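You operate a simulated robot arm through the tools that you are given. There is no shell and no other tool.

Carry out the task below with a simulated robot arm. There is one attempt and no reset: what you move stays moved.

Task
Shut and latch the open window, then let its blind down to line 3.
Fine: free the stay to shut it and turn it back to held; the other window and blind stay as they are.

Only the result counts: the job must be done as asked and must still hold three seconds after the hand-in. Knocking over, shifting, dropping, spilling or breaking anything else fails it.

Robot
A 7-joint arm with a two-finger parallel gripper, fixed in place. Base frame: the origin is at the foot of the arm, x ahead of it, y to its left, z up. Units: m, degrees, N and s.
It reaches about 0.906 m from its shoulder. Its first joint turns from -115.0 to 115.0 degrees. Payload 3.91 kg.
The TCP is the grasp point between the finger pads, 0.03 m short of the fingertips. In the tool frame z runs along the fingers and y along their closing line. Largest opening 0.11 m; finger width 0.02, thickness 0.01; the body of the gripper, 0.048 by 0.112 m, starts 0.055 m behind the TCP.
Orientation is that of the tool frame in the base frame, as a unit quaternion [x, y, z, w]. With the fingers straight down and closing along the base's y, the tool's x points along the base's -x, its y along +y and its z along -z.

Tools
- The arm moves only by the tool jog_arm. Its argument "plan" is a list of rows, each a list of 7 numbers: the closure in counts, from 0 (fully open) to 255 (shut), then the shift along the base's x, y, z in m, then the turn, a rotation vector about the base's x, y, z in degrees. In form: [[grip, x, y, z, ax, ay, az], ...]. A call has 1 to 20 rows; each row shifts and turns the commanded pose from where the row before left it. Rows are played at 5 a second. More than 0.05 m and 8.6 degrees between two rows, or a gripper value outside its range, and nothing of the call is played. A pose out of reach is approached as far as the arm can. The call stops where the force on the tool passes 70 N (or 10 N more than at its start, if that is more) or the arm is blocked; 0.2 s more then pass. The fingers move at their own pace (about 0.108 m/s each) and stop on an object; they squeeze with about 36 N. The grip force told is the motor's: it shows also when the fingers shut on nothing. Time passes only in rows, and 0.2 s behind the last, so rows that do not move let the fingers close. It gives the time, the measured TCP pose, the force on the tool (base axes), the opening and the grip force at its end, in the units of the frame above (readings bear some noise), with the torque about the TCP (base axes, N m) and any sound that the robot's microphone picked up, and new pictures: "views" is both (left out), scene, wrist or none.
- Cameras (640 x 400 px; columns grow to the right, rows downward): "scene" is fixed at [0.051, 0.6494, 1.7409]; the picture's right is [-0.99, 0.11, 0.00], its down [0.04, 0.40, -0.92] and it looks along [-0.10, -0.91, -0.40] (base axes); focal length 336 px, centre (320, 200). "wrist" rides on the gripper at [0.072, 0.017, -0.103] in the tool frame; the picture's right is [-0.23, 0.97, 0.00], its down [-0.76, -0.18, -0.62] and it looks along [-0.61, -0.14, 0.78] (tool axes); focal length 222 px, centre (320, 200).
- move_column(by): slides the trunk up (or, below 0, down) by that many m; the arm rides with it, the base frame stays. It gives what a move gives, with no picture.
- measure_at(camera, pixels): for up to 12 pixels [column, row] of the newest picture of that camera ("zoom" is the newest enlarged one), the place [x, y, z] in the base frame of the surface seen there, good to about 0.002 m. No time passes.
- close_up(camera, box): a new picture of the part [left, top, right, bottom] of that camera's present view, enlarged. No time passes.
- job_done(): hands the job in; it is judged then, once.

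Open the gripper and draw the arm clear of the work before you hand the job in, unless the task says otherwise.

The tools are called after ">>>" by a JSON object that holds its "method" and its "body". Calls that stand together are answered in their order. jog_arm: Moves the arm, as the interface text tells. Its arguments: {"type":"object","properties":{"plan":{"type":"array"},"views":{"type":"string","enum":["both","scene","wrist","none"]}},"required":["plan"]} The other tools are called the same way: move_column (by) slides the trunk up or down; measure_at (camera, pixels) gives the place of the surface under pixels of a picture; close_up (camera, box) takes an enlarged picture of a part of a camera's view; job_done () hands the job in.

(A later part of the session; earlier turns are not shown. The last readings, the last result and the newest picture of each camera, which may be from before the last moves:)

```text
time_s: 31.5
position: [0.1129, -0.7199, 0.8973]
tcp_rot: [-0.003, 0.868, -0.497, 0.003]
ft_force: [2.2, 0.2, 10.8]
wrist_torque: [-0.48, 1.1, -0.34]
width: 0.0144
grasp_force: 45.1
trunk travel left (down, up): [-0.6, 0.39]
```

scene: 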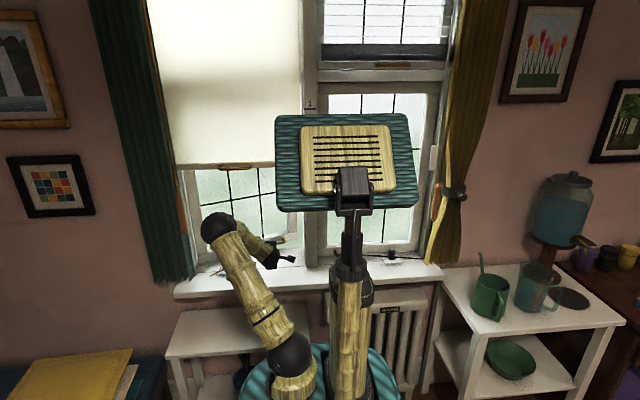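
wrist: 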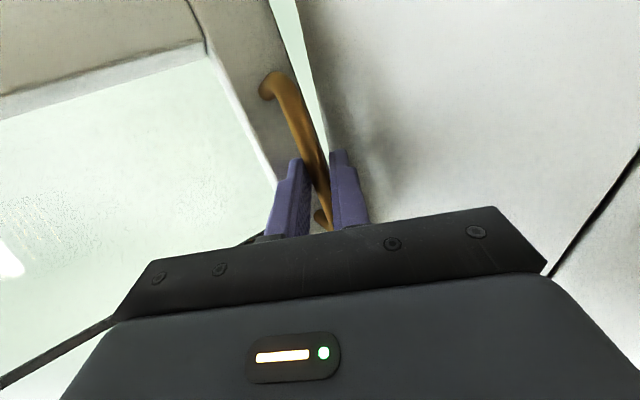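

The sash follows with almost no resistance. I pull another 5 cm, easing up 1 mm to relieve the vertical force.

>>> {"method": "jog_arm", "body": {"plan": [[255, 0, 0.0083, 0.0005, 0, 0, 0], [255, 0, 0.0083, 0.0005, 0, 0, 0], [255, 0, 0.0083, 0, 0, 0, 0], [255, 0, 0.0083, 0, 0, 0, 0], [255, 0.0005, 0.0083, 0, 0, 0, 0], [255, 0.0005, 0.0083, 0, 0, 0, 0]], "views": "both"}}

```text
time_s: 32.9
position: [0.1141, -0.6691, 0.8968]
tcp_rot: [-0.002, 0.867, -0.498, 0.003]
ft_force: [1.0, -0.7, 6.4]
wrist_torque: [-0.27, 1.27, -0.4]
width: 0.0125
grasp_force: 44.7
trunk travel left (down, up): [-0.6, 0.39]
```

scene: 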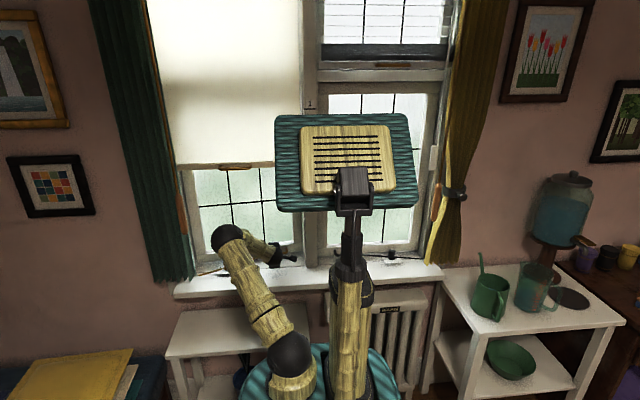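
wrist: 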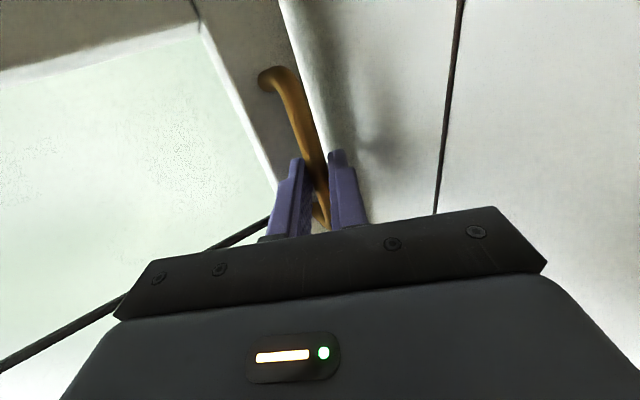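

Nearly shut. I continue in 4 mm steps, watching for the y force to rise as the sash meets the frame.

>>> {"method": "jog_arm", "body": {"plan": [[255, 0.0005, 0.004, 0, 0, 0, 0], [255, 0.0005, 0.004, 0, 0, 0, 0], [255, 0.0005, 0.004, 0, 0, 0, 0], [255, 0.0005, 0.004, 0, 0, 0, 0]], "views": "wrist"}}

```text
time_s: 33.9
position: [0.1149, -0.6548, 0.8971]
tcp_rot: [-0.002, 0.867, -0.499, 0.002]
ft_force: [-2.5, -0.9, 6.6]
wrist_torque: [-0.22, 1.43, -0.63]
width: 0.0125
grasp_force: 44.5
trunk travel left (down, up): [-0.6, 0.39]
```

wrist: 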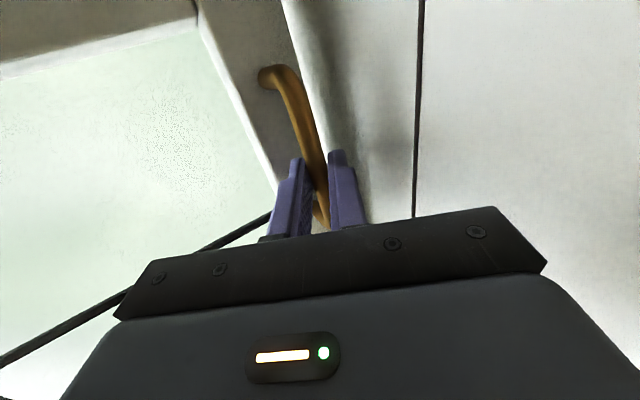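

No stop yet at y=-0.655. I go on in 3 mm steps.

>>> {"method": "jog_arm", "body": {"plan": [[255, 0.0005, 0.003, 0, 0, 0, 0], [255, 0.0005, 0.003, 0, 0, 0, 0], [255, 0.0005, 0.003, 0, 0, 0, 0], [255, 0, 0, 0, 0, 0, 0]], "views": "wrist"}}

```text
time_s: 34.9
position: [0.1165, -0.6461, 0.8971]
tcp_rot: [-0.002, 0.868, -0.497, 0.002]
ft_force: [-4.1, 0.5, 2.3]
wrist_torque: [-0.14, 1.21, -0.27]
width: 0.0119
grasp_force: 45.4
trunk travel left (down, up): [-0.6, 0.39]
```

wrist: 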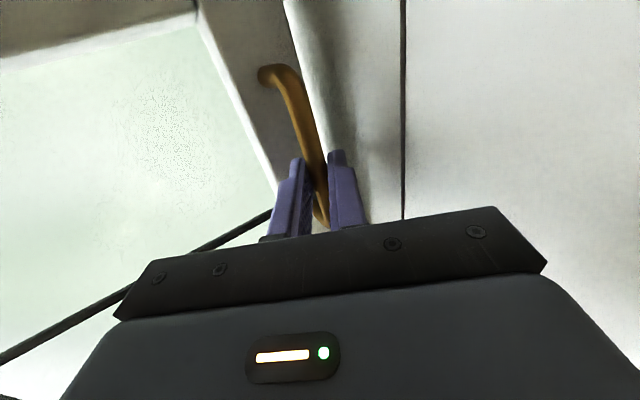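

Still free at y=-0.646. I measure the sash front now against the right sash's y=-0.676.

>>> {"method": "measure_at", "body": {"camera": "wrist", "pixels": [[250, 110], [260, 140], [235, 60], [222, 25], [150, 40], [270, 175], [300, 60], [295, 20]]}}

>>> {"method": "measure_at", "body": {"camera": "scene", "pixels": [[298, 240], [295, 225], [299, 225], [205, 250], [205, 225], [210, 250], [322, 235], [322, 225]]}}

>>> {"method": "close_up", "body": {"camera": "scene", "box": [260, 200, 340, 280]}}

```text
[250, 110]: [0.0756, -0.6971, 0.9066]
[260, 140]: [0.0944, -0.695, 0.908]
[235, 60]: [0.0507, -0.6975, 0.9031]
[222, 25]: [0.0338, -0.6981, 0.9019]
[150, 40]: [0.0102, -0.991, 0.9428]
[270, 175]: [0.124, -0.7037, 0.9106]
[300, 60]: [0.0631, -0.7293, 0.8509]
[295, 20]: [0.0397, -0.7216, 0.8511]
```

```text
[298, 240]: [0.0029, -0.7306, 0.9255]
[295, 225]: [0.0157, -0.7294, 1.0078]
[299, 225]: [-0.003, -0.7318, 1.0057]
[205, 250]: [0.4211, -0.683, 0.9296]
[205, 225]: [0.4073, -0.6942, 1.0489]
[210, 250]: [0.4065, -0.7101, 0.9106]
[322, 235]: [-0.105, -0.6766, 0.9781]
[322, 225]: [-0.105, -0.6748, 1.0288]
```

```text
5.00 times, centred on (300, 240) of scene
```

zoom: 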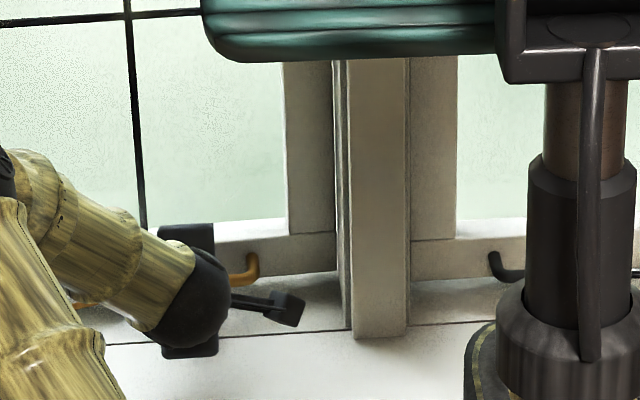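

The rail front is now at y≈-0.697 near x=0.05, versus -0.676 when shut, so about 17 mm remain at the handle. I keep pulling in small steps.

>>> {"method": "jog_arm", "body": {"plan": [[255, 0.0005, 0.003, 0, 0, 0, 0], [255, 0.0005, 0.003, 0, 0, 0, 0], [255, 0.0005, 0.003, 0, 0, 0, 0], [255, 0.0005, 0.002, 0, 0, 0, 0], [255, 0, 0.002, 0, 0, 0, 0]], "views": "both"}}

```text
time_s: 36.1
position: [0.1191, -0.6335, 0.8972]
tcp_rot: [0.0, 0.868, -0.496, 0.003]
ft_force: [-2.7, -0.4, -3.2]
wrist_torque: [-0.02, 0.96, -0.84]
width: 0.0115
grasp_force: 45.1
trunk travel left (down, up): [-0.6, 0.39]
```

scene: 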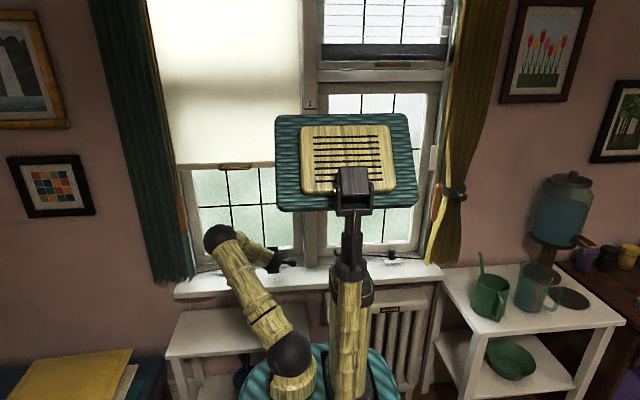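
wrist: 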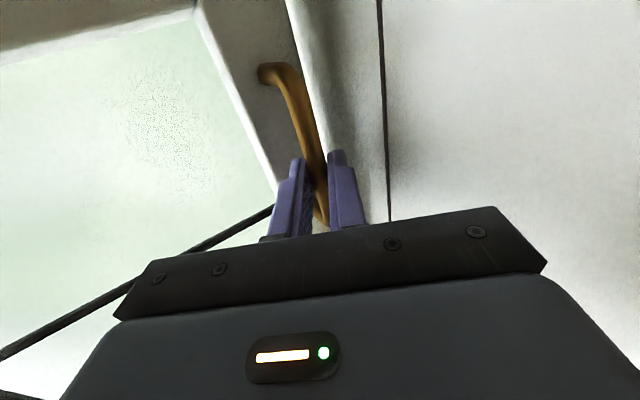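

>>> {"method": "measure_at", "body": {"camera": "wrist", "pixels": [[250, 110], [260, 140], [235, 60], [222, 25], [240, 80], [300, 60]]}}

>>> {"method": "measure_at", "body": {"camera": "scene", "pixels": [[298, 240], [295, 225], [299, 225], [205, 250], [205, 225], [322, 235], [322, 225]]}}

```text
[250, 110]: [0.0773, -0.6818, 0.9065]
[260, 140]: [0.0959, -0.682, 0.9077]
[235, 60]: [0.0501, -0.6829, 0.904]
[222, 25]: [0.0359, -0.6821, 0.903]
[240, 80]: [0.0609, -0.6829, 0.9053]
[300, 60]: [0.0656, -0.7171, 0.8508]
```

```text
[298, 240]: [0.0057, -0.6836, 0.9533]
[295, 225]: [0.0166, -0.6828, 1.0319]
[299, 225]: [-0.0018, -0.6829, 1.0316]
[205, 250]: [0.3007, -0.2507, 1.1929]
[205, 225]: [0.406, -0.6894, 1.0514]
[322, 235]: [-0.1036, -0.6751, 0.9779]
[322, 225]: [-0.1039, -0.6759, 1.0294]
```

The rail front reads y≈-0.6825, 7 mm from the right sash's plane. I pull the last millimetres in 1.5 mm steps and watch for the frame's resistance.

>>> {"method": "jog_arm", "body": {"plan": [[255, 0.0003, 0.0015, 0, 0, 0, 0], [255, 0.0003, 0.0015, 0, 0, 0, 0], [255, 0.0003, 0.0015, 0, 0, 0, 0], [255, 0.0003, 0.0015, 0, 0, 0, 0], [255, 0, 0, 0, 0, 0, 0]], "views": "both"}}

```text
time_s: 37.3
position: [0.1199, -0.6279, 0.8968]
tcp_rot: [-0.002, 0.868, -0.497, 0.004]
ft_force: [-1.5, -2.5, 2.7]
wrist_torque: [-0.11, 0.51, -1.07]
width: 0.0114
grasp_force: 45.1
trunk travel left (down, up): [-0.6, 0.39]
```

scene: 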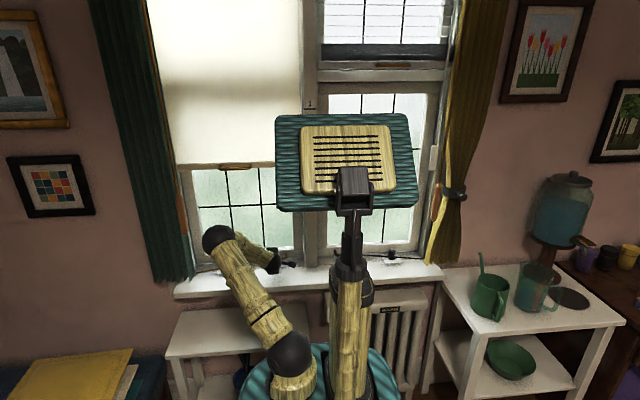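
wrist: 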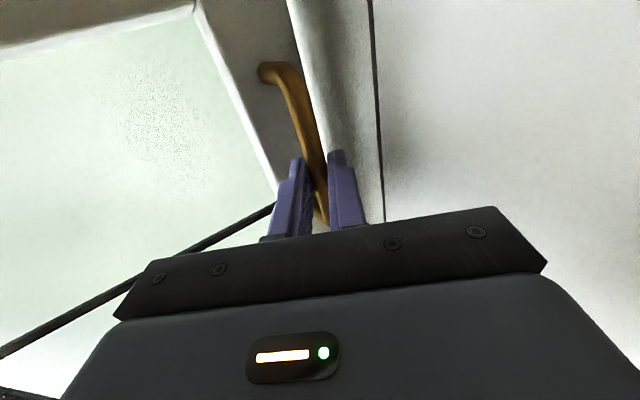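

>>> {"method": "jog_arm", "body": {"plan": [[255, 0, 0.0015, 0, 0, 0, 0], [255, 0, 0.0015, 0, 0, 0, 0], [255, 0, 0, 0, 0, 0, 0]], "views": "both"}}

```text
time_s: 38.1
position: [0.1193, -0.6283, 0.8964]
tcp_rot: [-0.003, 0.867, -0.498, 0.003]
ft_force: [-10.5, -30.6, 5.7]
wrist_torque: [-0.17, 0.14, -0.28]
width: 0.0118
grasp_force: 44.5
trunk travel left (down, up): [-0.6, 0.39]
```

scene: 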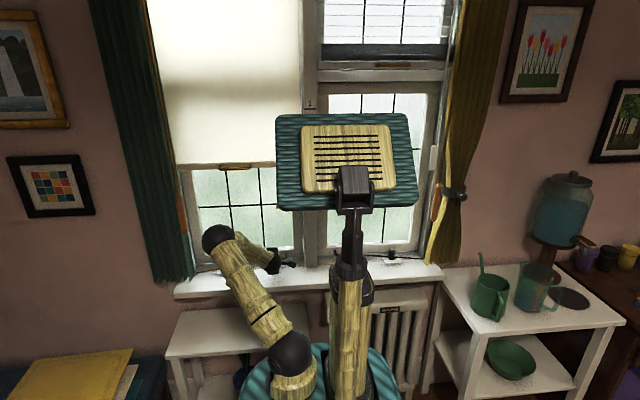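
wrist: 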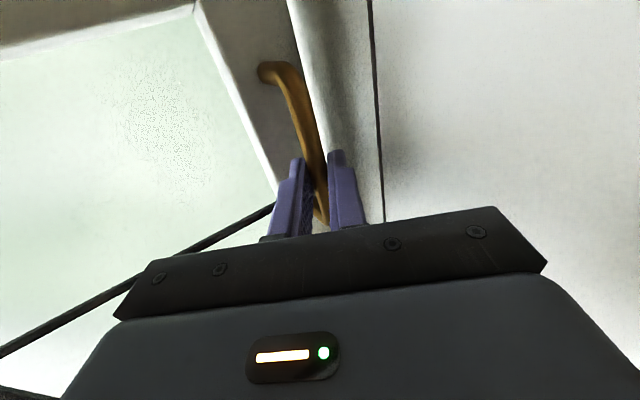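

The y force jumped to -31 N without further motion: the sash is against its frame. I measure its front plane to confirm.

>>> {"method": "measure_at", "body": {"camera": "wrist", "pixels": [[250, 110], [260, 140], [235, 60], [222, 25], [240, 80]]}}

>>> {"method": "measure_at", "body": {"camera": "scene", "pixels": [[298, 240], [295, 225], [299, 225], [205, 225], [322, 235], [322, 225], [246, 165], [182, 215]]}}

```text
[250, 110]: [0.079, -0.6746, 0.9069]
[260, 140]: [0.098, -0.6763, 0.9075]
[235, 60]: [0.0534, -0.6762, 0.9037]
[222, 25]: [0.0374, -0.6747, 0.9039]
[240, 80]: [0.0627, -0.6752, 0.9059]
```

```text
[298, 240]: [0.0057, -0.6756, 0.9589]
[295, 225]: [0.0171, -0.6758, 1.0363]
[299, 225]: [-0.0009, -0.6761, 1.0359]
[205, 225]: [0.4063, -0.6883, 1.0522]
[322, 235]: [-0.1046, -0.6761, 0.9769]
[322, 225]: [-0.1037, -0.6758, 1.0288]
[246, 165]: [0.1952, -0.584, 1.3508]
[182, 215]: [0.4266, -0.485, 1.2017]
```

The sash front is at y=-0.6755, flush with the right window: shut. I open the fingers to the same 30 mm gap and draw back along the finger direction.

>>> {"method": "jog_arm", "body": {"plan": [[185, 0, 0, 0, 0, 0, 0], [185, 0, 0, 0, 0, 0, 0], [185, 0, 0, 0, 0, 0, 0], [185, 0, 0.0087, 0.005, 0, 0, 0], [185, 0, 0.0087, 0.005, 0, 0, 0], [185, 0, 0.0087, 0.005, 0, 0, 0], [185, 0, 0.0087, 0.005, 0, 0, 0], [185, 0, 0.0173, 0.01, 0, 0, 0], [185, 0, 0.0173, 0.01, 0, 0, 0]], "views": "both"}}

```text
time_s: 40.1
position: [0.12, -0.5547, 0.9368]
tcp_rot: [-0.002, 0.868, -0.497, 0.003]
ft_force: [0.6, 0.3, 0.0]
wrist_torque: [0.0, -0.01, 0.01]
width: 0.0304
grasp_force: 0.0
trunk travel left (down, up): [-0.6, 0.39]
```

scene: 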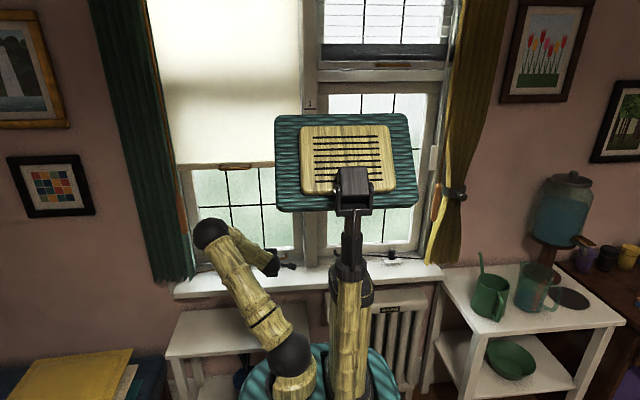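
wrist: 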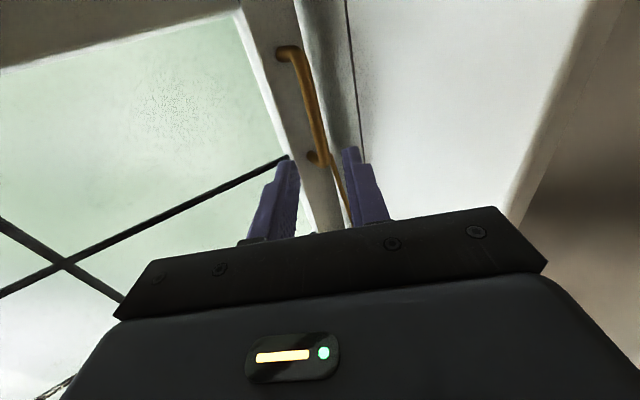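

I check that the sash stays shut after release.

>>> {"method": "measure_at", "body": {"camera": "wrist", "pixels": [[278, 100], [265, 60], [285, 130], [255, 20]]}}

>>> {"method": "measure_at", "body": {"camera": "scene", "pixels": [[298, 240], [295, 225], [299, 225], [322, 235], [205, 235]]}}

>>> {"method": "close_up", "body": {"camera": "scene", "box": [170, 140, 330, 290]}}

```text
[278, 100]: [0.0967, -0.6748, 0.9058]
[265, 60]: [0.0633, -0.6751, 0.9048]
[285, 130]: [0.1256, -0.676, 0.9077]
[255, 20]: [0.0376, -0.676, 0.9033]
```

```text
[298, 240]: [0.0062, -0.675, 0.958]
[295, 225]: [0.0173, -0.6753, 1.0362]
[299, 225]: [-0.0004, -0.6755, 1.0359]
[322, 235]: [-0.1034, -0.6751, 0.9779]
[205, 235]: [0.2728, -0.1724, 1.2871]
```

```text
2.67 times, centred on (250, 215) of scene
```

zoom: 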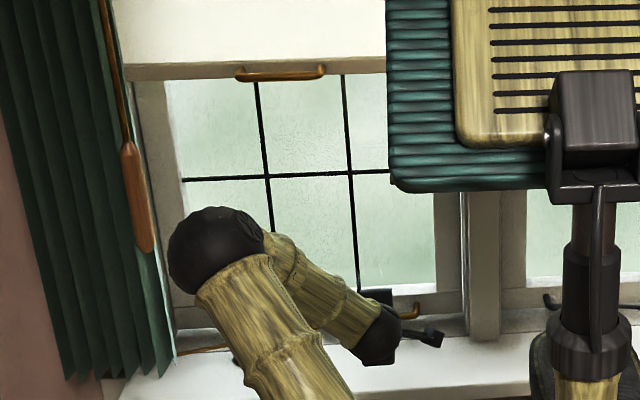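

The sash stays shut by itself. Now the stay knob back to HELD: I back out and reorient so the fingers close roughly along x with the gripper leaning 30° away from the closed sash and the camera side toward the room.

>>> {"method": "jog_arm", "body": {"plan": [[150, 0, 0.03, 0.03, 0, 0, 0], [150, 0, 0.03, 0.03, 0, 0, 0], [150, 0, 0.03, 0.03, 0, 0, 0], [110, 0.02, 0, 0.003, 4.881, -5.308, -2.717], [110, 0.02, 0, 0.003, 4.881, -5.308, -2.717], [110, 0.02, 0, 0.003, 4.881, -5.308, -2.717], [110, 0.02, 0, 0.003, 4.881, -5.308, -2.717], [110, 0.02, 0, 0.003, 4.881, -5.308, -2.717], [110, 0.02, 0, 0.003, 4.881, -5.308, -2.717], [110, 0.02, 0, 0.003, 4.881, -5.308, -2.717], [110, 0.02, 0, 0.003, 4.881, -5.308, -2.717], [110, 0.02, 0, 0.003, 4.881, -5.308, -2.717]], "views": "both"}}

```text
time_s: 42.7
position: [0.3021, -0.4655, 1.053]
tcp_rot: [0.369, 0.892, -0.097, 0.244]
ft_force: [0.0, -0.2, 0.1]
wrist_torque: [-0.03, 0.01, -0.01]
width: 0.0625
grasp_force: 0.1
trunk travel left (down, up): [-0.6, 0.39]
```

scene: 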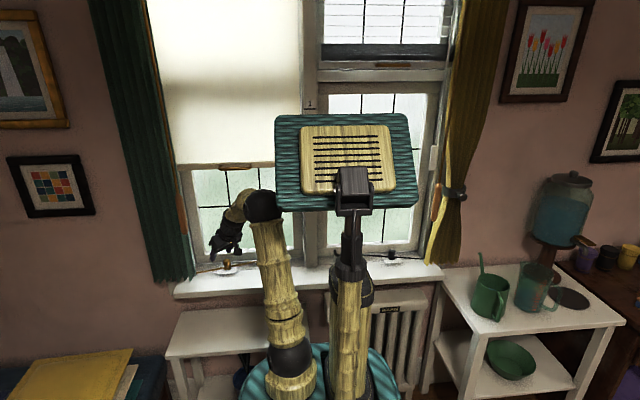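
wrist: 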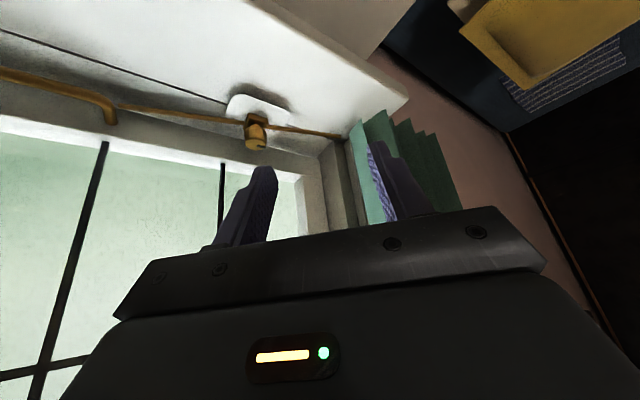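

The orientation is as planned (closing line at 45°, leaning away from the sash). I enlarge the knob at wrist (256,130) to see where its pointer is now, and measure it.

>>> {"method": "close_up", "body": {"camera": "wrist", "box": [206, 80, 306, 160]}}

>>> {"method": "measure_at", "body": {"camera": "wrist", "pixels": [[256, 138], [248, 138], [265, 138], [256, 146], [256, 130], [256, 122], [340, 136], [180, 115], [245, 100], [275, 105]]}}

```text
5.00 times, centred on (256, 120) of wrist
```

zoom: 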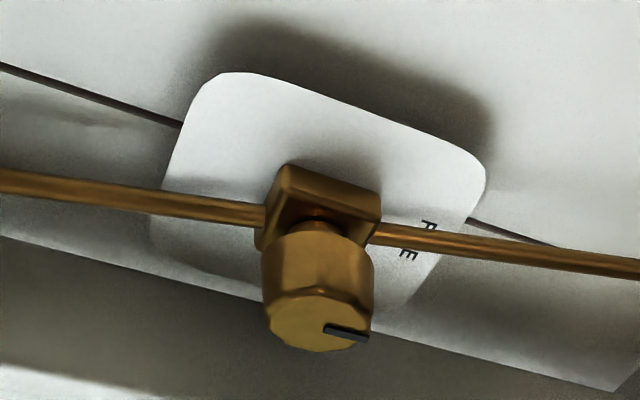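

```text
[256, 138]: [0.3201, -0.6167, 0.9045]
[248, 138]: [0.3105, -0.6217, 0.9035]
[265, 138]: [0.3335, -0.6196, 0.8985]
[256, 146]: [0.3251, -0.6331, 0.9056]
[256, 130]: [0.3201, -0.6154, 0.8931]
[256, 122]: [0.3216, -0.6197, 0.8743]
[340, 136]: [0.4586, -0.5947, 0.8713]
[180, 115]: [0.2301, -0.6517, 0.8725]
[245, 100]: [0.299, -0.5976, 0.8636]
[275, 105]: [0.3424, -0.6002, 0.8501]
```

The rod has slid through and the block swivelled with it. I measure the pointer's two ends in the zoom to get its exact direction relative to the FREE/HELD marks.

>>> {"method": "measure_at", "body": {"camera": "zoom", "pixels": [[328, 327], [345, 332], [363, 338], [272, 325], [318, 348], [360, 308], [300, 295], [330, 298], [408, 253], [425, 225]]}}

```text
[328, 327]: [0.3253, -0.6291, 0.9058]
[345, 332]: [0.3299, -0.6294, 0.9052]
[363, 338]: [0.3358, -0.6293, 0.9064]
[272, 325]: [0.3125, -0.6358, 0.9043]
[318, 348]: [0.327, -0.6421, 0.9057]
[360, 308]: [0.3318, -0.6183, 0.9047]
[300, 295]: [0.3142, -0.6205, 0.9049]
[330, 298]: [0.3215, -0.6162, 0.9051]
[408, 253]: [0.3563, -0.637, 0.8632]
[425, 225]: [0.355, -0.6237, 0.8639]
```

The pointer is exactly along +x (FREE) and the knob's axis is at (0.3235,-0.629). I move above it with a 45 mm opening to stay clear of the closed sash.

>>> {"method": "jog_arm", "body": {"plan": [[150, 0.002, -0.0198, -0.0098, 0, 0, 0], [150, 0.002, -0.0198, -0.0098, 0, 0, 0], [150, 0.002, -0.0198, -0.0098, 0, 0, 0], [150, 0.002, -0.0198, -0.0098, 0, 0, 0], [150, 0.002, -0.0198, -0.0098, 0, 0, 0], [150, 0.002, -0.0198, -0.0098, 0, 0, 0], [150, 0.002, -0.0198, -0.0098, 0, 0, 0], [150, 0.002, -0.0196, -0.0098, 0, 0, 0]], "views": "both"}}

```text
time_s: 44.5
position: [0.3148, -0.6243, 0.974]
tcp_rot: [0.369, 0.892, -0.099, 0.242]
ft_force: [0.6, -0.6, -1.2]
wrist_torque: [-0.05, 0.0, -0.01]
width: 0.0451
grasp_force: 0.1
trunk travel left (down, up): [-0.6, 0.39]
```

scene: 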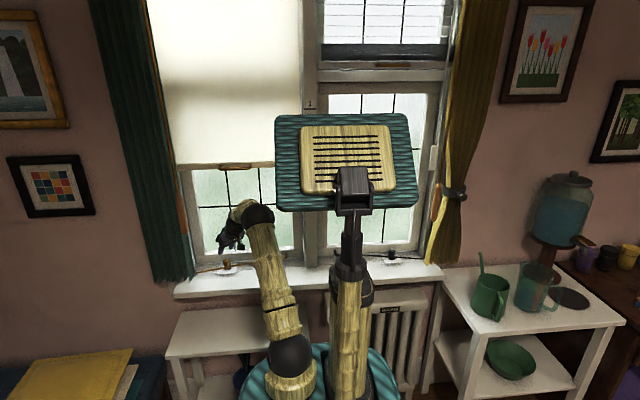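
wrist: 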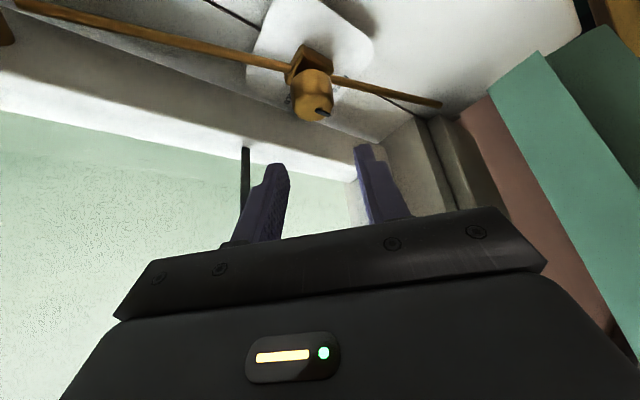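

The knob sits straight below between the tips. I descend vertically to z≈0.911 with a 3 mm x correction and look before closing.

>>> {"method": "jog_arm", "body": {"plan": [[150, 0.0015, 0, -0.016, 0, 0, 0], [150, 0.0015, 0, -0.016, 0, 0, 0], [150, 0, 0, -0.016, 0, 0, 0], [150, 0, 0, -0.015, 0, 0, 0]], "views": "wrist"}}

>>> {"method": "close_up", "body": {"camera": "wrist", "box": [240, 110, 400, 230]}}

```text
time_s: 45.5
position: [0.3193, -0.6238, 0.911]
tcp_rot: [0.369, 0.892, -0.098, 0.243]
ft_force: [0.0, 0.2, 0.1]
wrist_torque: [-0.04, 0.03, -0.03]
width: 0.0451
grasp_force: 0.1
trunk travel left (down, up): [-0.6, 0.39]
```

wrist: 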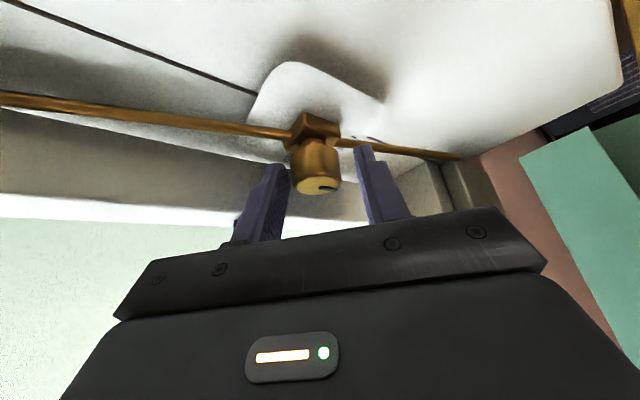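

```text
3.33 times, centred on (320, 170) of wrist
```

zoom: 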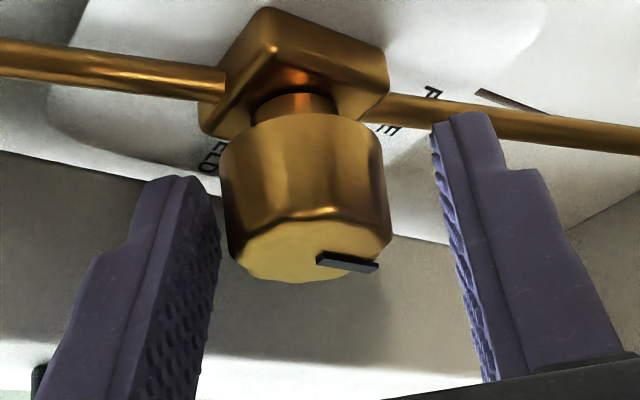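

The knob sits ~3-4 mm nearer the left finger, so I shift the tool by (-2.5,-2.5) mm along the closing line and then close.

>>> {"method": "jog_arm", "body": {"plan": [[150, -0.0023, -0.0022, 0, 0, 0, 0], [190, 0, 0, 0, 0, 0, 0], [255, 0, 0, 0, 0, 0, 0], [255, 0, 0, 0, 0, 0, 0], [255, 0, 0, 0, 0, 0, 0]], "views": "wrist"}}

```text
time_s: 46.7
position: [0.3177, -0.6242, 0.9113]
tcp_rot: [0.369, 0.892, -0.097, 0.242]
ft_force: [4.2, 3.9, -2.0]
wrist_torque: [0.0, -0.34, 0.02]
width: 0.0313
grasp_force: 44.2
trunk travel left (down, up): [-0.6, 0.39]
```

wrist: 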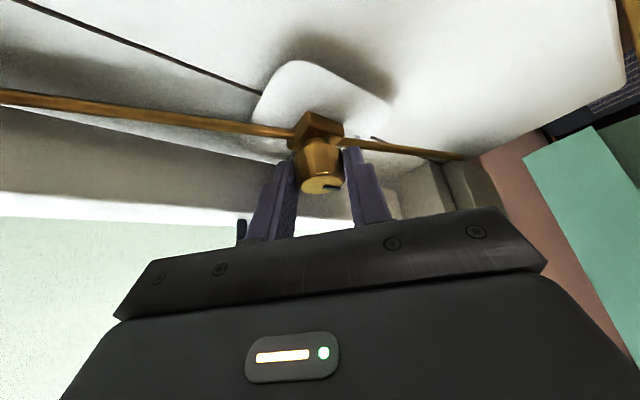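

The knob is held (width 0.031, small forces). I turn it -45° about the knob's vertical axis, moving the leaning TCP along with it.

>>> {"method": "jog_arm", "body": {"plan": [[255, 0.0007, 0.0006, 0, 0, 0, -7.5], [255, 0.0008, 0.0005, 0, 0, 0, -7.5], [255, 0.0009, 0.0004, 0, 0, 0, -7.5], [255, 0.0009, 0.0003, 0, 0, 0, -7.5], [255, 0.001, 0.0002, 0, 0, 0, -7.5], [255, 0.001, 0.0001, 0, 0, 0, -7.5]], "views": "wrist"}}

>>> {"method": "close_up", "body": {"camera": "wrist", "box": [240, 110, 400, 230]}}

```text
time_s: 48.1
position: [0.3232, -0.6217, 0.9119]
tcp_rot: [0.681, 0.684, -0.182, 0.187]
ft_force: [3.4, 11.7, -6.4]
wrist_torque: [0.69, 0.4, 0.06]
width: 0.0316
grasp_force: 45.0
trunk travel left (down, up): [-0.6, 0.39]
```

wrist: 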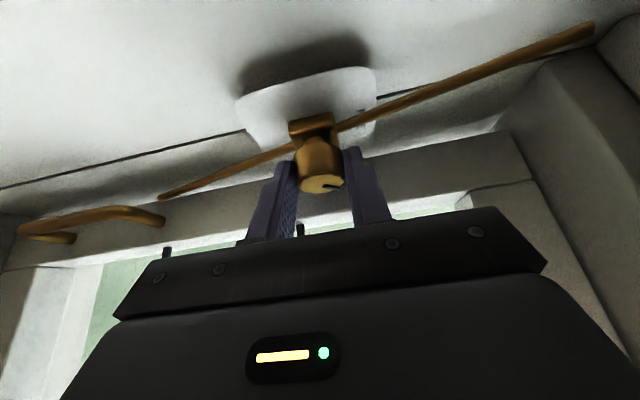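

```text
3.33 times, centred on (320, 170) of wrist
```

zoom: 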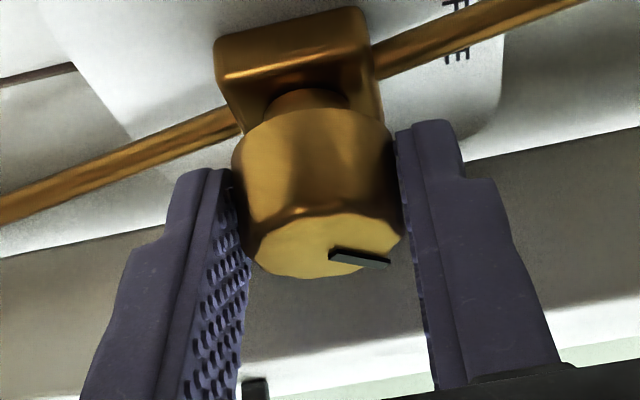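

The knob turned along (pointer now 45° on). I open, swing the gripper back +45° around the knob, and re-grip for the second half.

>>> {"method": "jog_arm", "body": {"plan": [[150, 0, 0.0005, 0, 0, 0, 0], [150, 0, 0, 0, 0, 0, 0], [150, -0.001, -0.0001, 0, 0, 0, 7.5], [150, -0.001, -0.0002, 0, 0, 0, 7.5], [150, -0.0009, -0.0003, 0, 0, 0, 7.5], [150, -0.0009, -0.0004, 0, 0, 0, 7.5], [150, -0.0008, -0.0005, 0, 0, 0, 7.5], [150, -0.0007, -0.0006, 0, 0, 0, 7.5], [150, 0, 0, 0, 0, 0, 0]], "views": "wrist"}}

>>> {"method": "close_up", "body": {"camera": "wrist", "box": [240, 110, 400, 230]}}

```text
time_s: 50.1
position: [0.3163, -0.6251, 0.9122]
tcp_rot: [0.368, 0.892, -0.097, 0.243]
ft_force: [-0.1, 0.5, -0.1]
wrist_torque: [0.0, 0.01, -0.02]
width: 0.0453
grasp_force: 0.1
trunk travel left (down, up): [-0.6, 0.39]
```

wrist: 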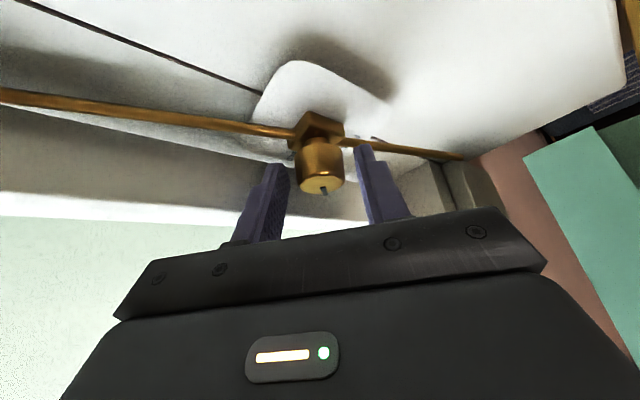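

```text
3.33 times, centred on (320, 170) of wrist
```

zoom: 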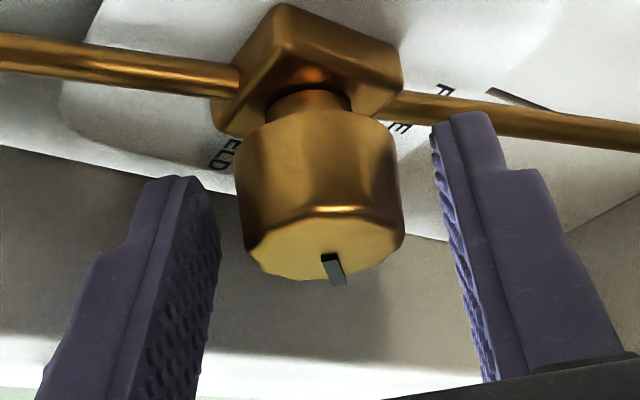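

The knob stayed half-way; it is centred between the fingers. I close and turn the second -45°.

>>> {"method": "measure_at", "body": {"camera": "zoom", "pixels": [[329, 258], [334, 268], [341, 281]]}}

>>> {"method": "jog_arm", "body": {"plan": [[190, 0, 0, 0, 0, 0, 0], [255, 0, 0, 0, 0, 0, 0], [255, 0, 0, 0, 0, 0, 0], [255, 0, 0, 0, 0, 0, 0], [255, 0.0007, 0.0006, 0, 0, 0, -7.5], [255, 0.0008, 0.0005, 0, 0, 0, -7.5], [255, 0.0009, 0.0004, 0, 0, 0, -7.5], [255, 0.0009, 0.0003, 0, 0, 0, -7.5], [255, 0.001, 0.0002, 0, 0, 0, -7.5], [255, 0.001, 0.0001, 0, 0, 0, -7.5]], "views": "wrist"}}

>>> {"method": "close_up", "body": {"camera": "wrist", "box": [240, 110, 400, 230]}}

```text
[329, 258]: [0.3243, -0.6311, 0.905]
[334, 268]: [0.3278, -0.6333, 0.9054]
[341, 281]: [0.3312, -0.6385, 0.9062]
```

```text
time_s: 52.3
position: [0.3233, -0.622, 0.9125]
tcp_rot: [0.682, 0.683, -0.184, 0.187]
ft_force: [3.0, 5.8, -4.7]
wrist_torque: [-0.2, 0.45, 0.05]
width: 0.0316
grasp_force: 45.3
trunk travel left (down, up): [-0.6, 0.39]
```

wrist: 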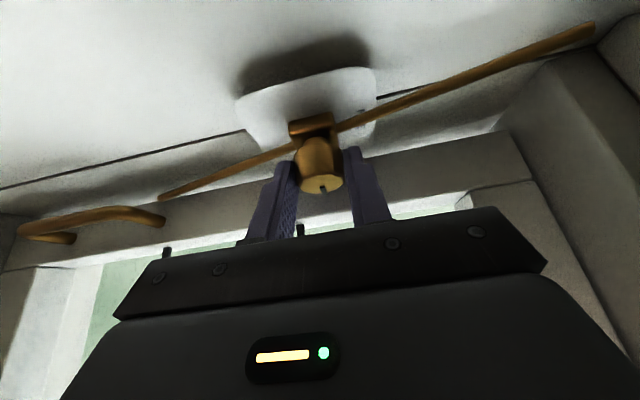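

```text
3.33 times, centred on (320, 170) of wrist
```

zoom: 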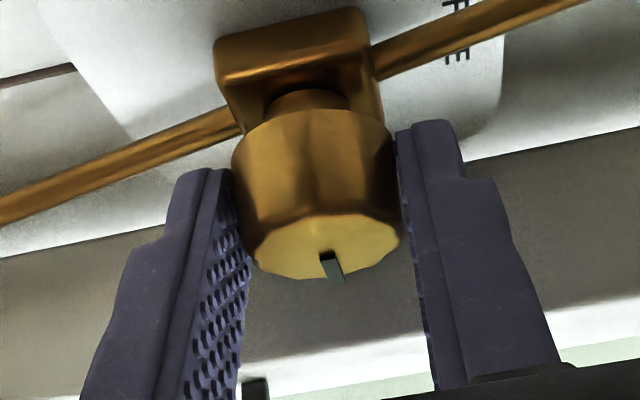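

The pointer now faces the window. I measure its direction while still holding it.

>>> {"method": "measure_at", "body": {"camera": "zoom", "pixels": [[327, 256], [331, 266], [337, 279], [250, 245], [400, 232], [325, 278], [320, 216]]}}

```text
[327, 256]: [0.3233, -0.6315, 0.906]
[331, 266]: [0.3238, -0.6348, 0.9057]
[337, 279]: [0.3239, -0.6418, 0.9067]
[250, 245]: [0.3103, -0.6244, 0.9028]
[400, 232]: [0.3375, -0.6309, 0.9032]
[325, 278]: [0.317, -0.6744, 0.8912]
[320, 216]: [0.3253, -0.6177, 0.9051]
```

The pointer reads within ~3° of -y (HELD). I add a last -3° nudge, then open and lift off along the lean.

>>> {"method": "jog_arm", "body": {"plan": [[255, 0, 0, 0, 0, 0, -3], [255, 0, 0, 0, 0, 0, 0], [150, 0, 0, 0, 0, 0, 0], [150, 0, 0, 0, 0, 0, 0], [150, 0, 0, 0, 0, 0, 0], [150, 0, 0.005, 0.015, 0, 0, 0], [150, 0, 0.01, 0.02, 0, 0, 0], [150, 0, 0.02, 0.03, 0, 0, 0], [150, 0, 0.03, 0.03, 0, 0, 0]], "views": "both"}}

>>> {"method": "close_up", "body": {"camera": "wrist", "box": [260, 50, 400, 170]}}

```text
time_s: 54.3
position: [0.3202, -0.5595, 1.0054]
tcp_rot: [0.7, 0.665, -0.188, 0.182]
ft_force: [0.3, 0.1, 0.2]
wrist_torque: [0.01, 0.04, 0.01]
width: 0.0451
grasp_force: 0.1
trunk travel left (down, up): [-0.6, 0.39]
```

scene: 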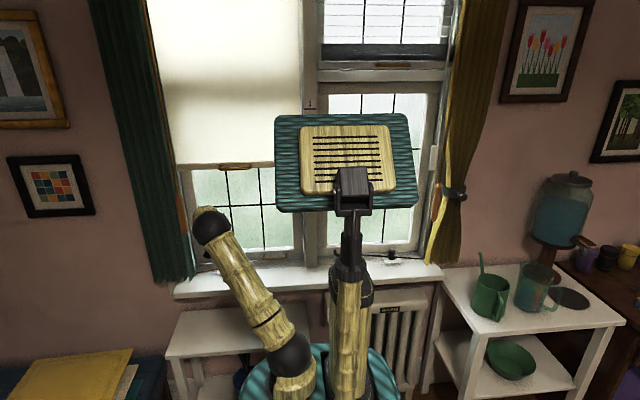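
wrist: 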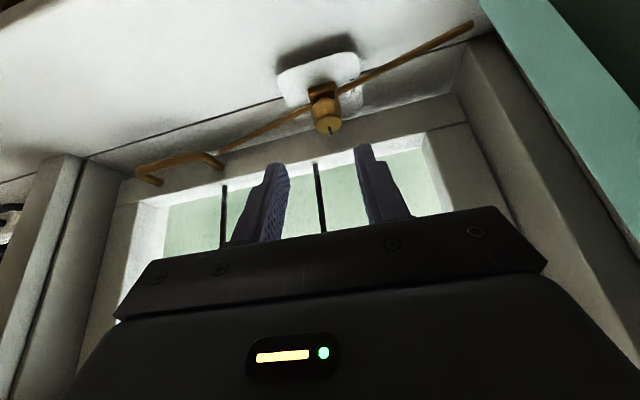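

```text
3.33 times, centred on (330, 110) of wrist
```

zoom: 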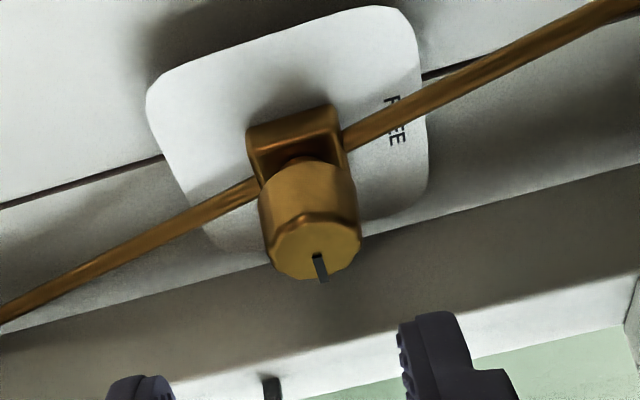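

The knob is released with the pointer toward HELD. I verify its direction and the sash plane by measurement.

>>> {"method": "measure_at", "body": {"camera": "zoom", "pixels": [[317, 257], [320, 268], [323, 280], [270, 250], [360, 240], [312, 225]]}}

>>> {"method": "measure_at", "body": {"camera": "wrist", "pixels": [[240, 135], [400, 115], [160, 190], [120, 230], [440, 105]]}}

>>> {"method": "measure_at", "body": {"camera": "scene", "pixels": [[298, 240], [295, 225], [299, 225], [240, 254], [205, 235]]}}

```text
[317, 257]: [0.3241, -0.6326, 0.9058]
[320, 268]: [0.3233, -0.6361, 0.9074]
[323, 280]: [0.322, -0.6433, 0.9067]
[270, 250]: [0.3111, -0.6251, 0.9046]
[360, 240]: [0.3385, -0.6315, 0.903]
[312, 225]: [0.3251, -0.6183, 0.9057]
```

```text
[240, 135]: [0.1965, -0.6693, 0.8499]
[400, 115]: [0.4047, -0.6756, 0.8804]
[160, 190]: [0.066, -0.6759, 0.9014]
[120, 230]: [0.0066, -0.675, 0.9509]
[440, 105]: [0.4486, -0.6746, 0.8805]
```

```text
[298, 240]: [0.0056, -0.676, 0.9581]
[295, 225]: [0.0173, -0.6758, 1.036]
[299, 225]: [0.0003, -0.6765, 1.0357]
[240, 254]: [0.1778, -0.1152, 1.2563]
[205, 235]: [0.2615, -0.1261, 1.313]
```

The stay is back at HELD and the sash is still flush at y=-0.6755. Now the latch: I swing the gripper to point at the window (camera below it, away from the blind) and move toward the lever near (0.0,-0.64,1.145).

>>> {"method": "jog_arm", "body": {"plan": [[200, 0, 0.04, 0.01, 0, 0, 3], [255, -0.028, 0.04, 0.012, -8.5, 0, 0], [255, -0.028, 0.035, 0.012, -8.5, 0, 0], [255, -0.028, 0.01, 0.012, -8.5, 0, 0], [255, -0.028, 0, 0.012, -8.5, 0, 0], [255, -0.028, 0, 0.012, -8.5, 0, 0], [255, -0.028, 0, 0.012, -8.5, 0, 0], [255, -0.028, 0, 0.012, -9, 0, 0]], "views": "both"}}

```text
refused: row 2 steps farther than a row can; nothing moved
```

Row 2 was a hair over the step limit; I resend with smaller steps.

>>> {"method": "jog_arm", "body": {"plan": [[200, 0, 0.04, 0.01, 0, 0, 3], [255, -0.02, 0.035, 0.012, -8.5, 0, 0], [255, -0.028, 0.035, 0.012, -8.5, 0, 0], [255, -0.028, 0.01, 0.012, -8.5, 0, 0], [255, -0.028, 0, 0.012, -8.5, 0, 0], [255, -0.028, 0, 0.012, -8.5, 0, 0], [255, -0.028, 0, 0.012, -8.5, 0, 0], [255, -0.028, 0, 0.012, -8.5, 0, 0]], "views": "both"}}

```text
time_s: 56.1
position: [0.1384, -0.458, 1.1111]
tcp_rot: [0.499, 0.501, -0.499, 0.501]
ft_force: [0.7, -0.6, 1.3]
wrist_torque: [-0.02, 0.02, -0.02]
width: 0.0
grasp_force: 35.8
out of reach, approached as far as the arm can: row 7, 8
trunk travel left (down, up): [-0.6, 0.39]
```

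scene: 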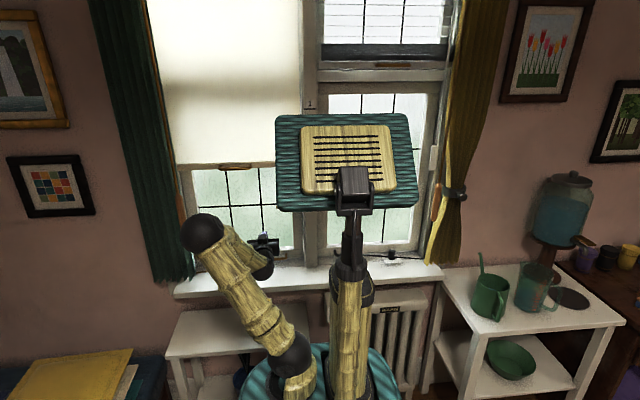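
wrist: 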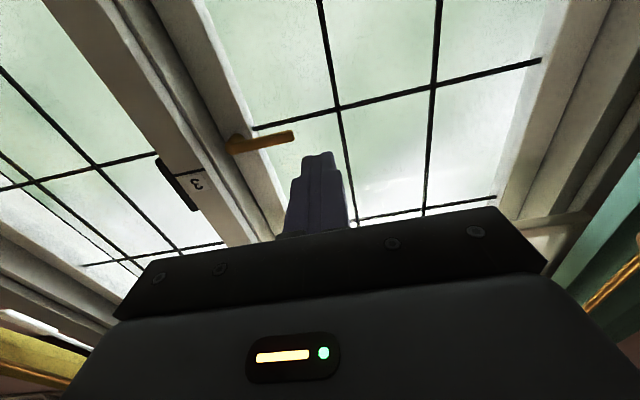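

The gripper now points at the window with closed fingers; the lever shows at wrist (232,148)-(295,134) (view is upside down). I enlarge and measure it.

>>> {"method": "close_up", "body": {"camera": "wrist", "box": [150, 90, 310, 230]}}

>>> {"method": "measure_at", "body": {"camera": "wrist", "pixels": [[232, 145], [245, 143], [260, 140], [275, 137], [292, 134], [260, 148], [275, 145], [240, 153], [180, 165], [195, 200], [190, 210], [225, 120]]}}

```text
2.86 times, centred on (230, 160) of wrist
```

zoom: 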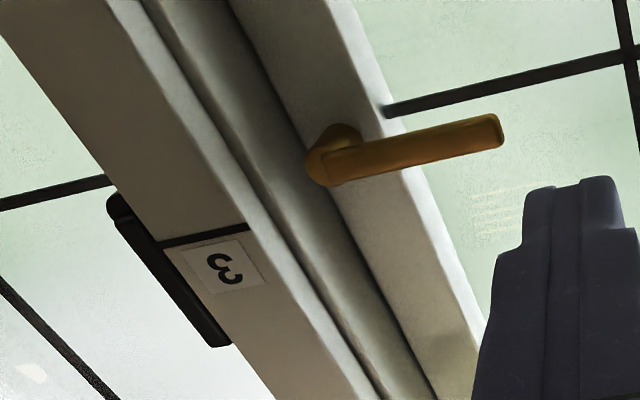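

```text
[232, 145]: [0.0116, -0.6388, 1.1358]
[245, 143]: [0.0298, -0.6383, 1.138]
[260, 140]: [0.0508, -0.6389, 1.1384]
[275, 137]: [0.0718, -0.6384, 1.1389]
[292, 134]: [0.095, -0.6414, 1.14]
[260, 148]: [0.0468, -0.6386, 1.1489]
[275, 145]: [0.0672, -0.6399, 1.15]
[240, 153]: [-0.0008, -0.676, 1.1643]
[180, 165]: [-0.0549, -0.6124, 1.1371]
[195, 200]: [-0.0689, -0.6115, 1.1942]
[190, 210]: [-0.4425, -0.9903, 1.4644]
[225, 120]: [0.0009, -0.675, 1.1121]
```

The lever's front is at y≈-0.6385, z 1.137-1.155, from its hub at x≈0.01 to its tip at x≈0.096. I move the closed fingers to x≈0.07, just below the lever, stopping short at y≈-0.57 to check the reading.

>>> {"method": "jog_arm", "body": {"plan": [[255, -0.02, -0.02, 0, 0, 0, 0], [255, -0.02, -0.02, 0, 0, 0, 0], [255, -0.02, -0.02, 0, 0, 0, 0], [255, 0, -0.02, 0, 0, 0, 0], [255, 0, -0.02, 0, 0, 0, 0], [255, 0, -0.02, 0, 0, 0, 0]], "views": "both"}}

```text
time_s: 57.5
position: [0.0794, -0.577, 1.1072]
tcp_rot: [0.499, 0.501, -0.499, 0.501]
ft_force: [0.0, 0.2, -0.1]
wrist_torque: [-0.04, 0.02, -0.02]
width: 0.0
grasp_force: 35.9
trunk travel left (down, up): [-0.6, 0.39]
```

scene: 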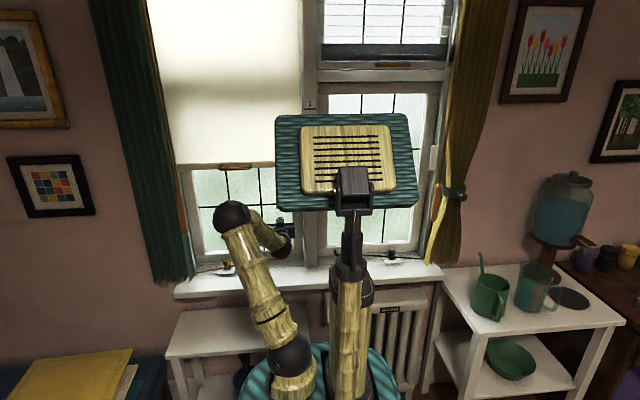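
wrist: 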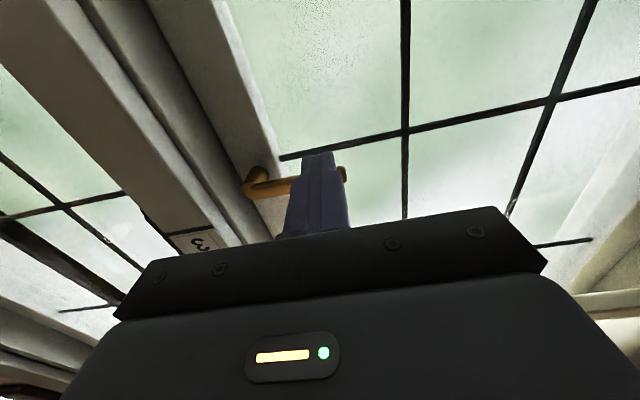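

The fingers are just under the lever (tips' top z≈1.117, lever's underside 1.137). I slide in until the tips are at y≈-0.662, 14 mm short of the sash.

>>> {"method": "jog_arm", "body": {"plan": [[255, -0.002, -0.014, 0.002, 0, 0, 0], [255, -0.002, -0.014, 0.002, 0, 0, 0], [255, -0.002, -0.014, 0.002, 0, 0, 0], [255, -0.001, -0.013, 0.002, 0, 0, 0]], "views": "wrist"}}

>>> {"method": "close_up", "body": {"camera": "wrist", "box": [220, 110, 400, 230]}}

```text
time_s: 58.5
position: [0.0741, -0.6322, 1.1175]
tcp_rot: [0.499, 0.501, -0.499, 0.501]
ft_force: [0.1, -0.6, -0.1]
wrist_torque: [-0.04, -0.03, -0.01]
width: 0.0
grasp_force: 36.1
trunk travel left (down, up): [-0.6, 0.39]
```

wrist: 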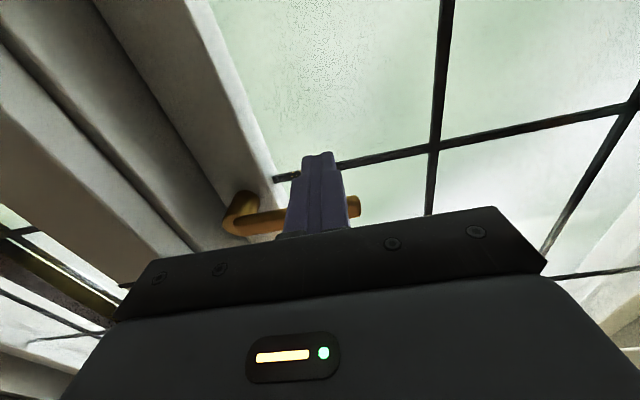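

```text
3.33 times, centred on (310, 170) of wrist
```

zoom: 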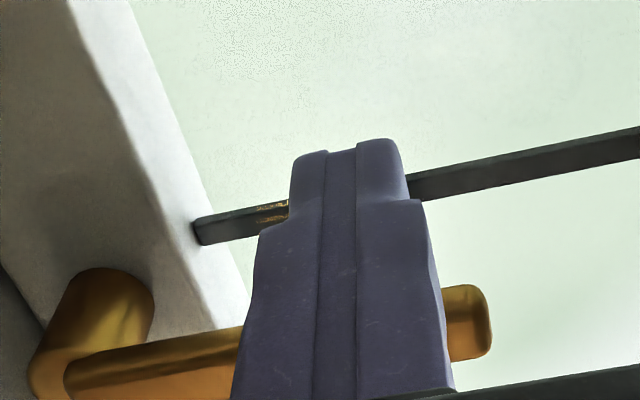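

The fingertips are under the lever with no contact yet. I lift along the lever's arc for the first ~30° and watch the force.

>>> {"method": "jog_arm", "body": {"plan": [[255, 0.001, 0, 0.0095, 0, 0, 0], [255, 0.001, 0, 0.0075, 0, 0, 0], [255, 0.001, 0, 0.0075, 0, 0, 0], [255, 0, 0, 0.008, 0, 0, 0], [255, -0.0005, 0, 0.0083, 0, 0, 0]], "views": "wrist"}}

>>> {"method": "close_up", "body": {"camera": "wrist", "box": [220, 110, 400, 230]}}

```text
time_s: 59.7
position: [0.0774, -0.6336, 1.16]
tcp_rot: [0.499, 0.502, -0.498, 0.501]
ft_force: [-0.5, -0.2, 0.9]
wrist_torque: [-0.01, -0.04, 0.01]
width: 0.0002
grasp_force: 35.5
trunk travel left (down, up): [-0.6, 0.39]
```

wrist: 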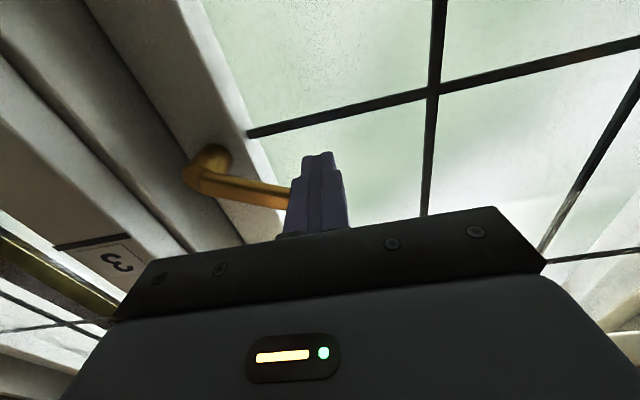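

```text
3.33 times, centred on (310, 170) of wrist
```

zoom: 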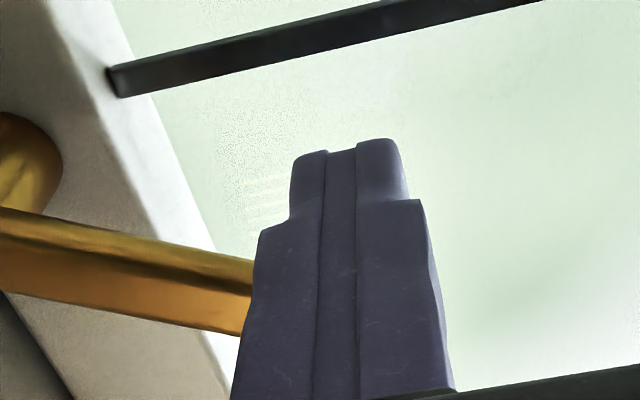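

The lever turns upward easily (force under 1 N). I continue along the arc to about 75°.

>>> {"method": "jog_arm", "body": {"plan": [[255, -0.0026, 0, 0.008, 0, 0, 0], [255, -0.0026, 0, 0.008, 0, 0, 0], [255, -0.005, 0, 0.0075, 0, 0, 0], [255, -0.005, 0, 0.0075, 0, 0, 0], [255, -0.0073, 0, 0.006, 0, 0, 0], [255, -0.0073, 0, 0.006, 0, 0, 0]], "views": "wrist"}}

>>> {"method": "close_up", "body": {"camera": "wrist", "box": [160, 90, 360, 230]}}

```text
time_s: 61.1
position: [0.0475, -0.6323, 1.2012]
tcp_rot: [0.499, 0.502, -0.499, 0.501]
ft_force: [0.0, -0.1, -0.6]
wrist_torque: [-0.02, 0.02, 0.01]
width: 0.0
grasp_force: 36.0
trunk travel left (down, up): [-0.6, 0.39]
```

wrist: 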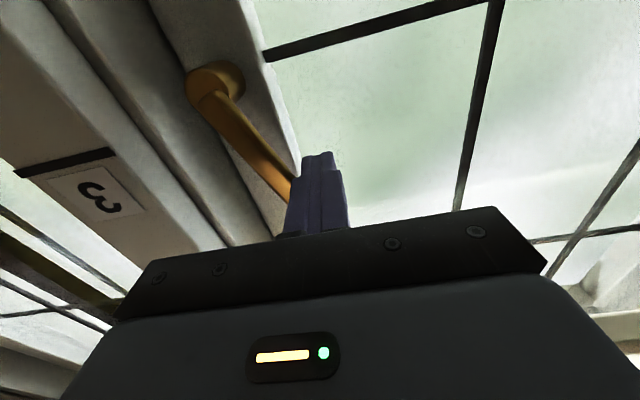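

```text
2.86 times, centred on (260, 160) of wrist
```

zoom: 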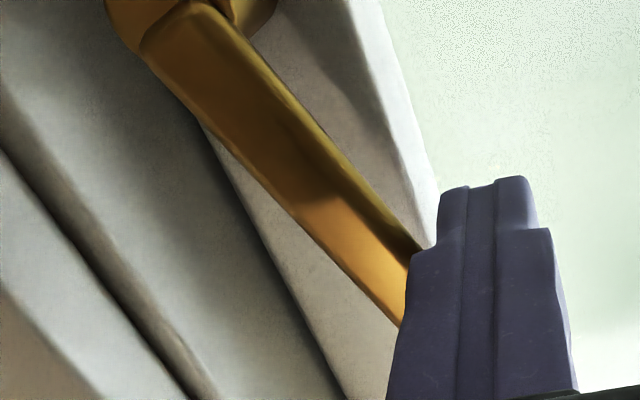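

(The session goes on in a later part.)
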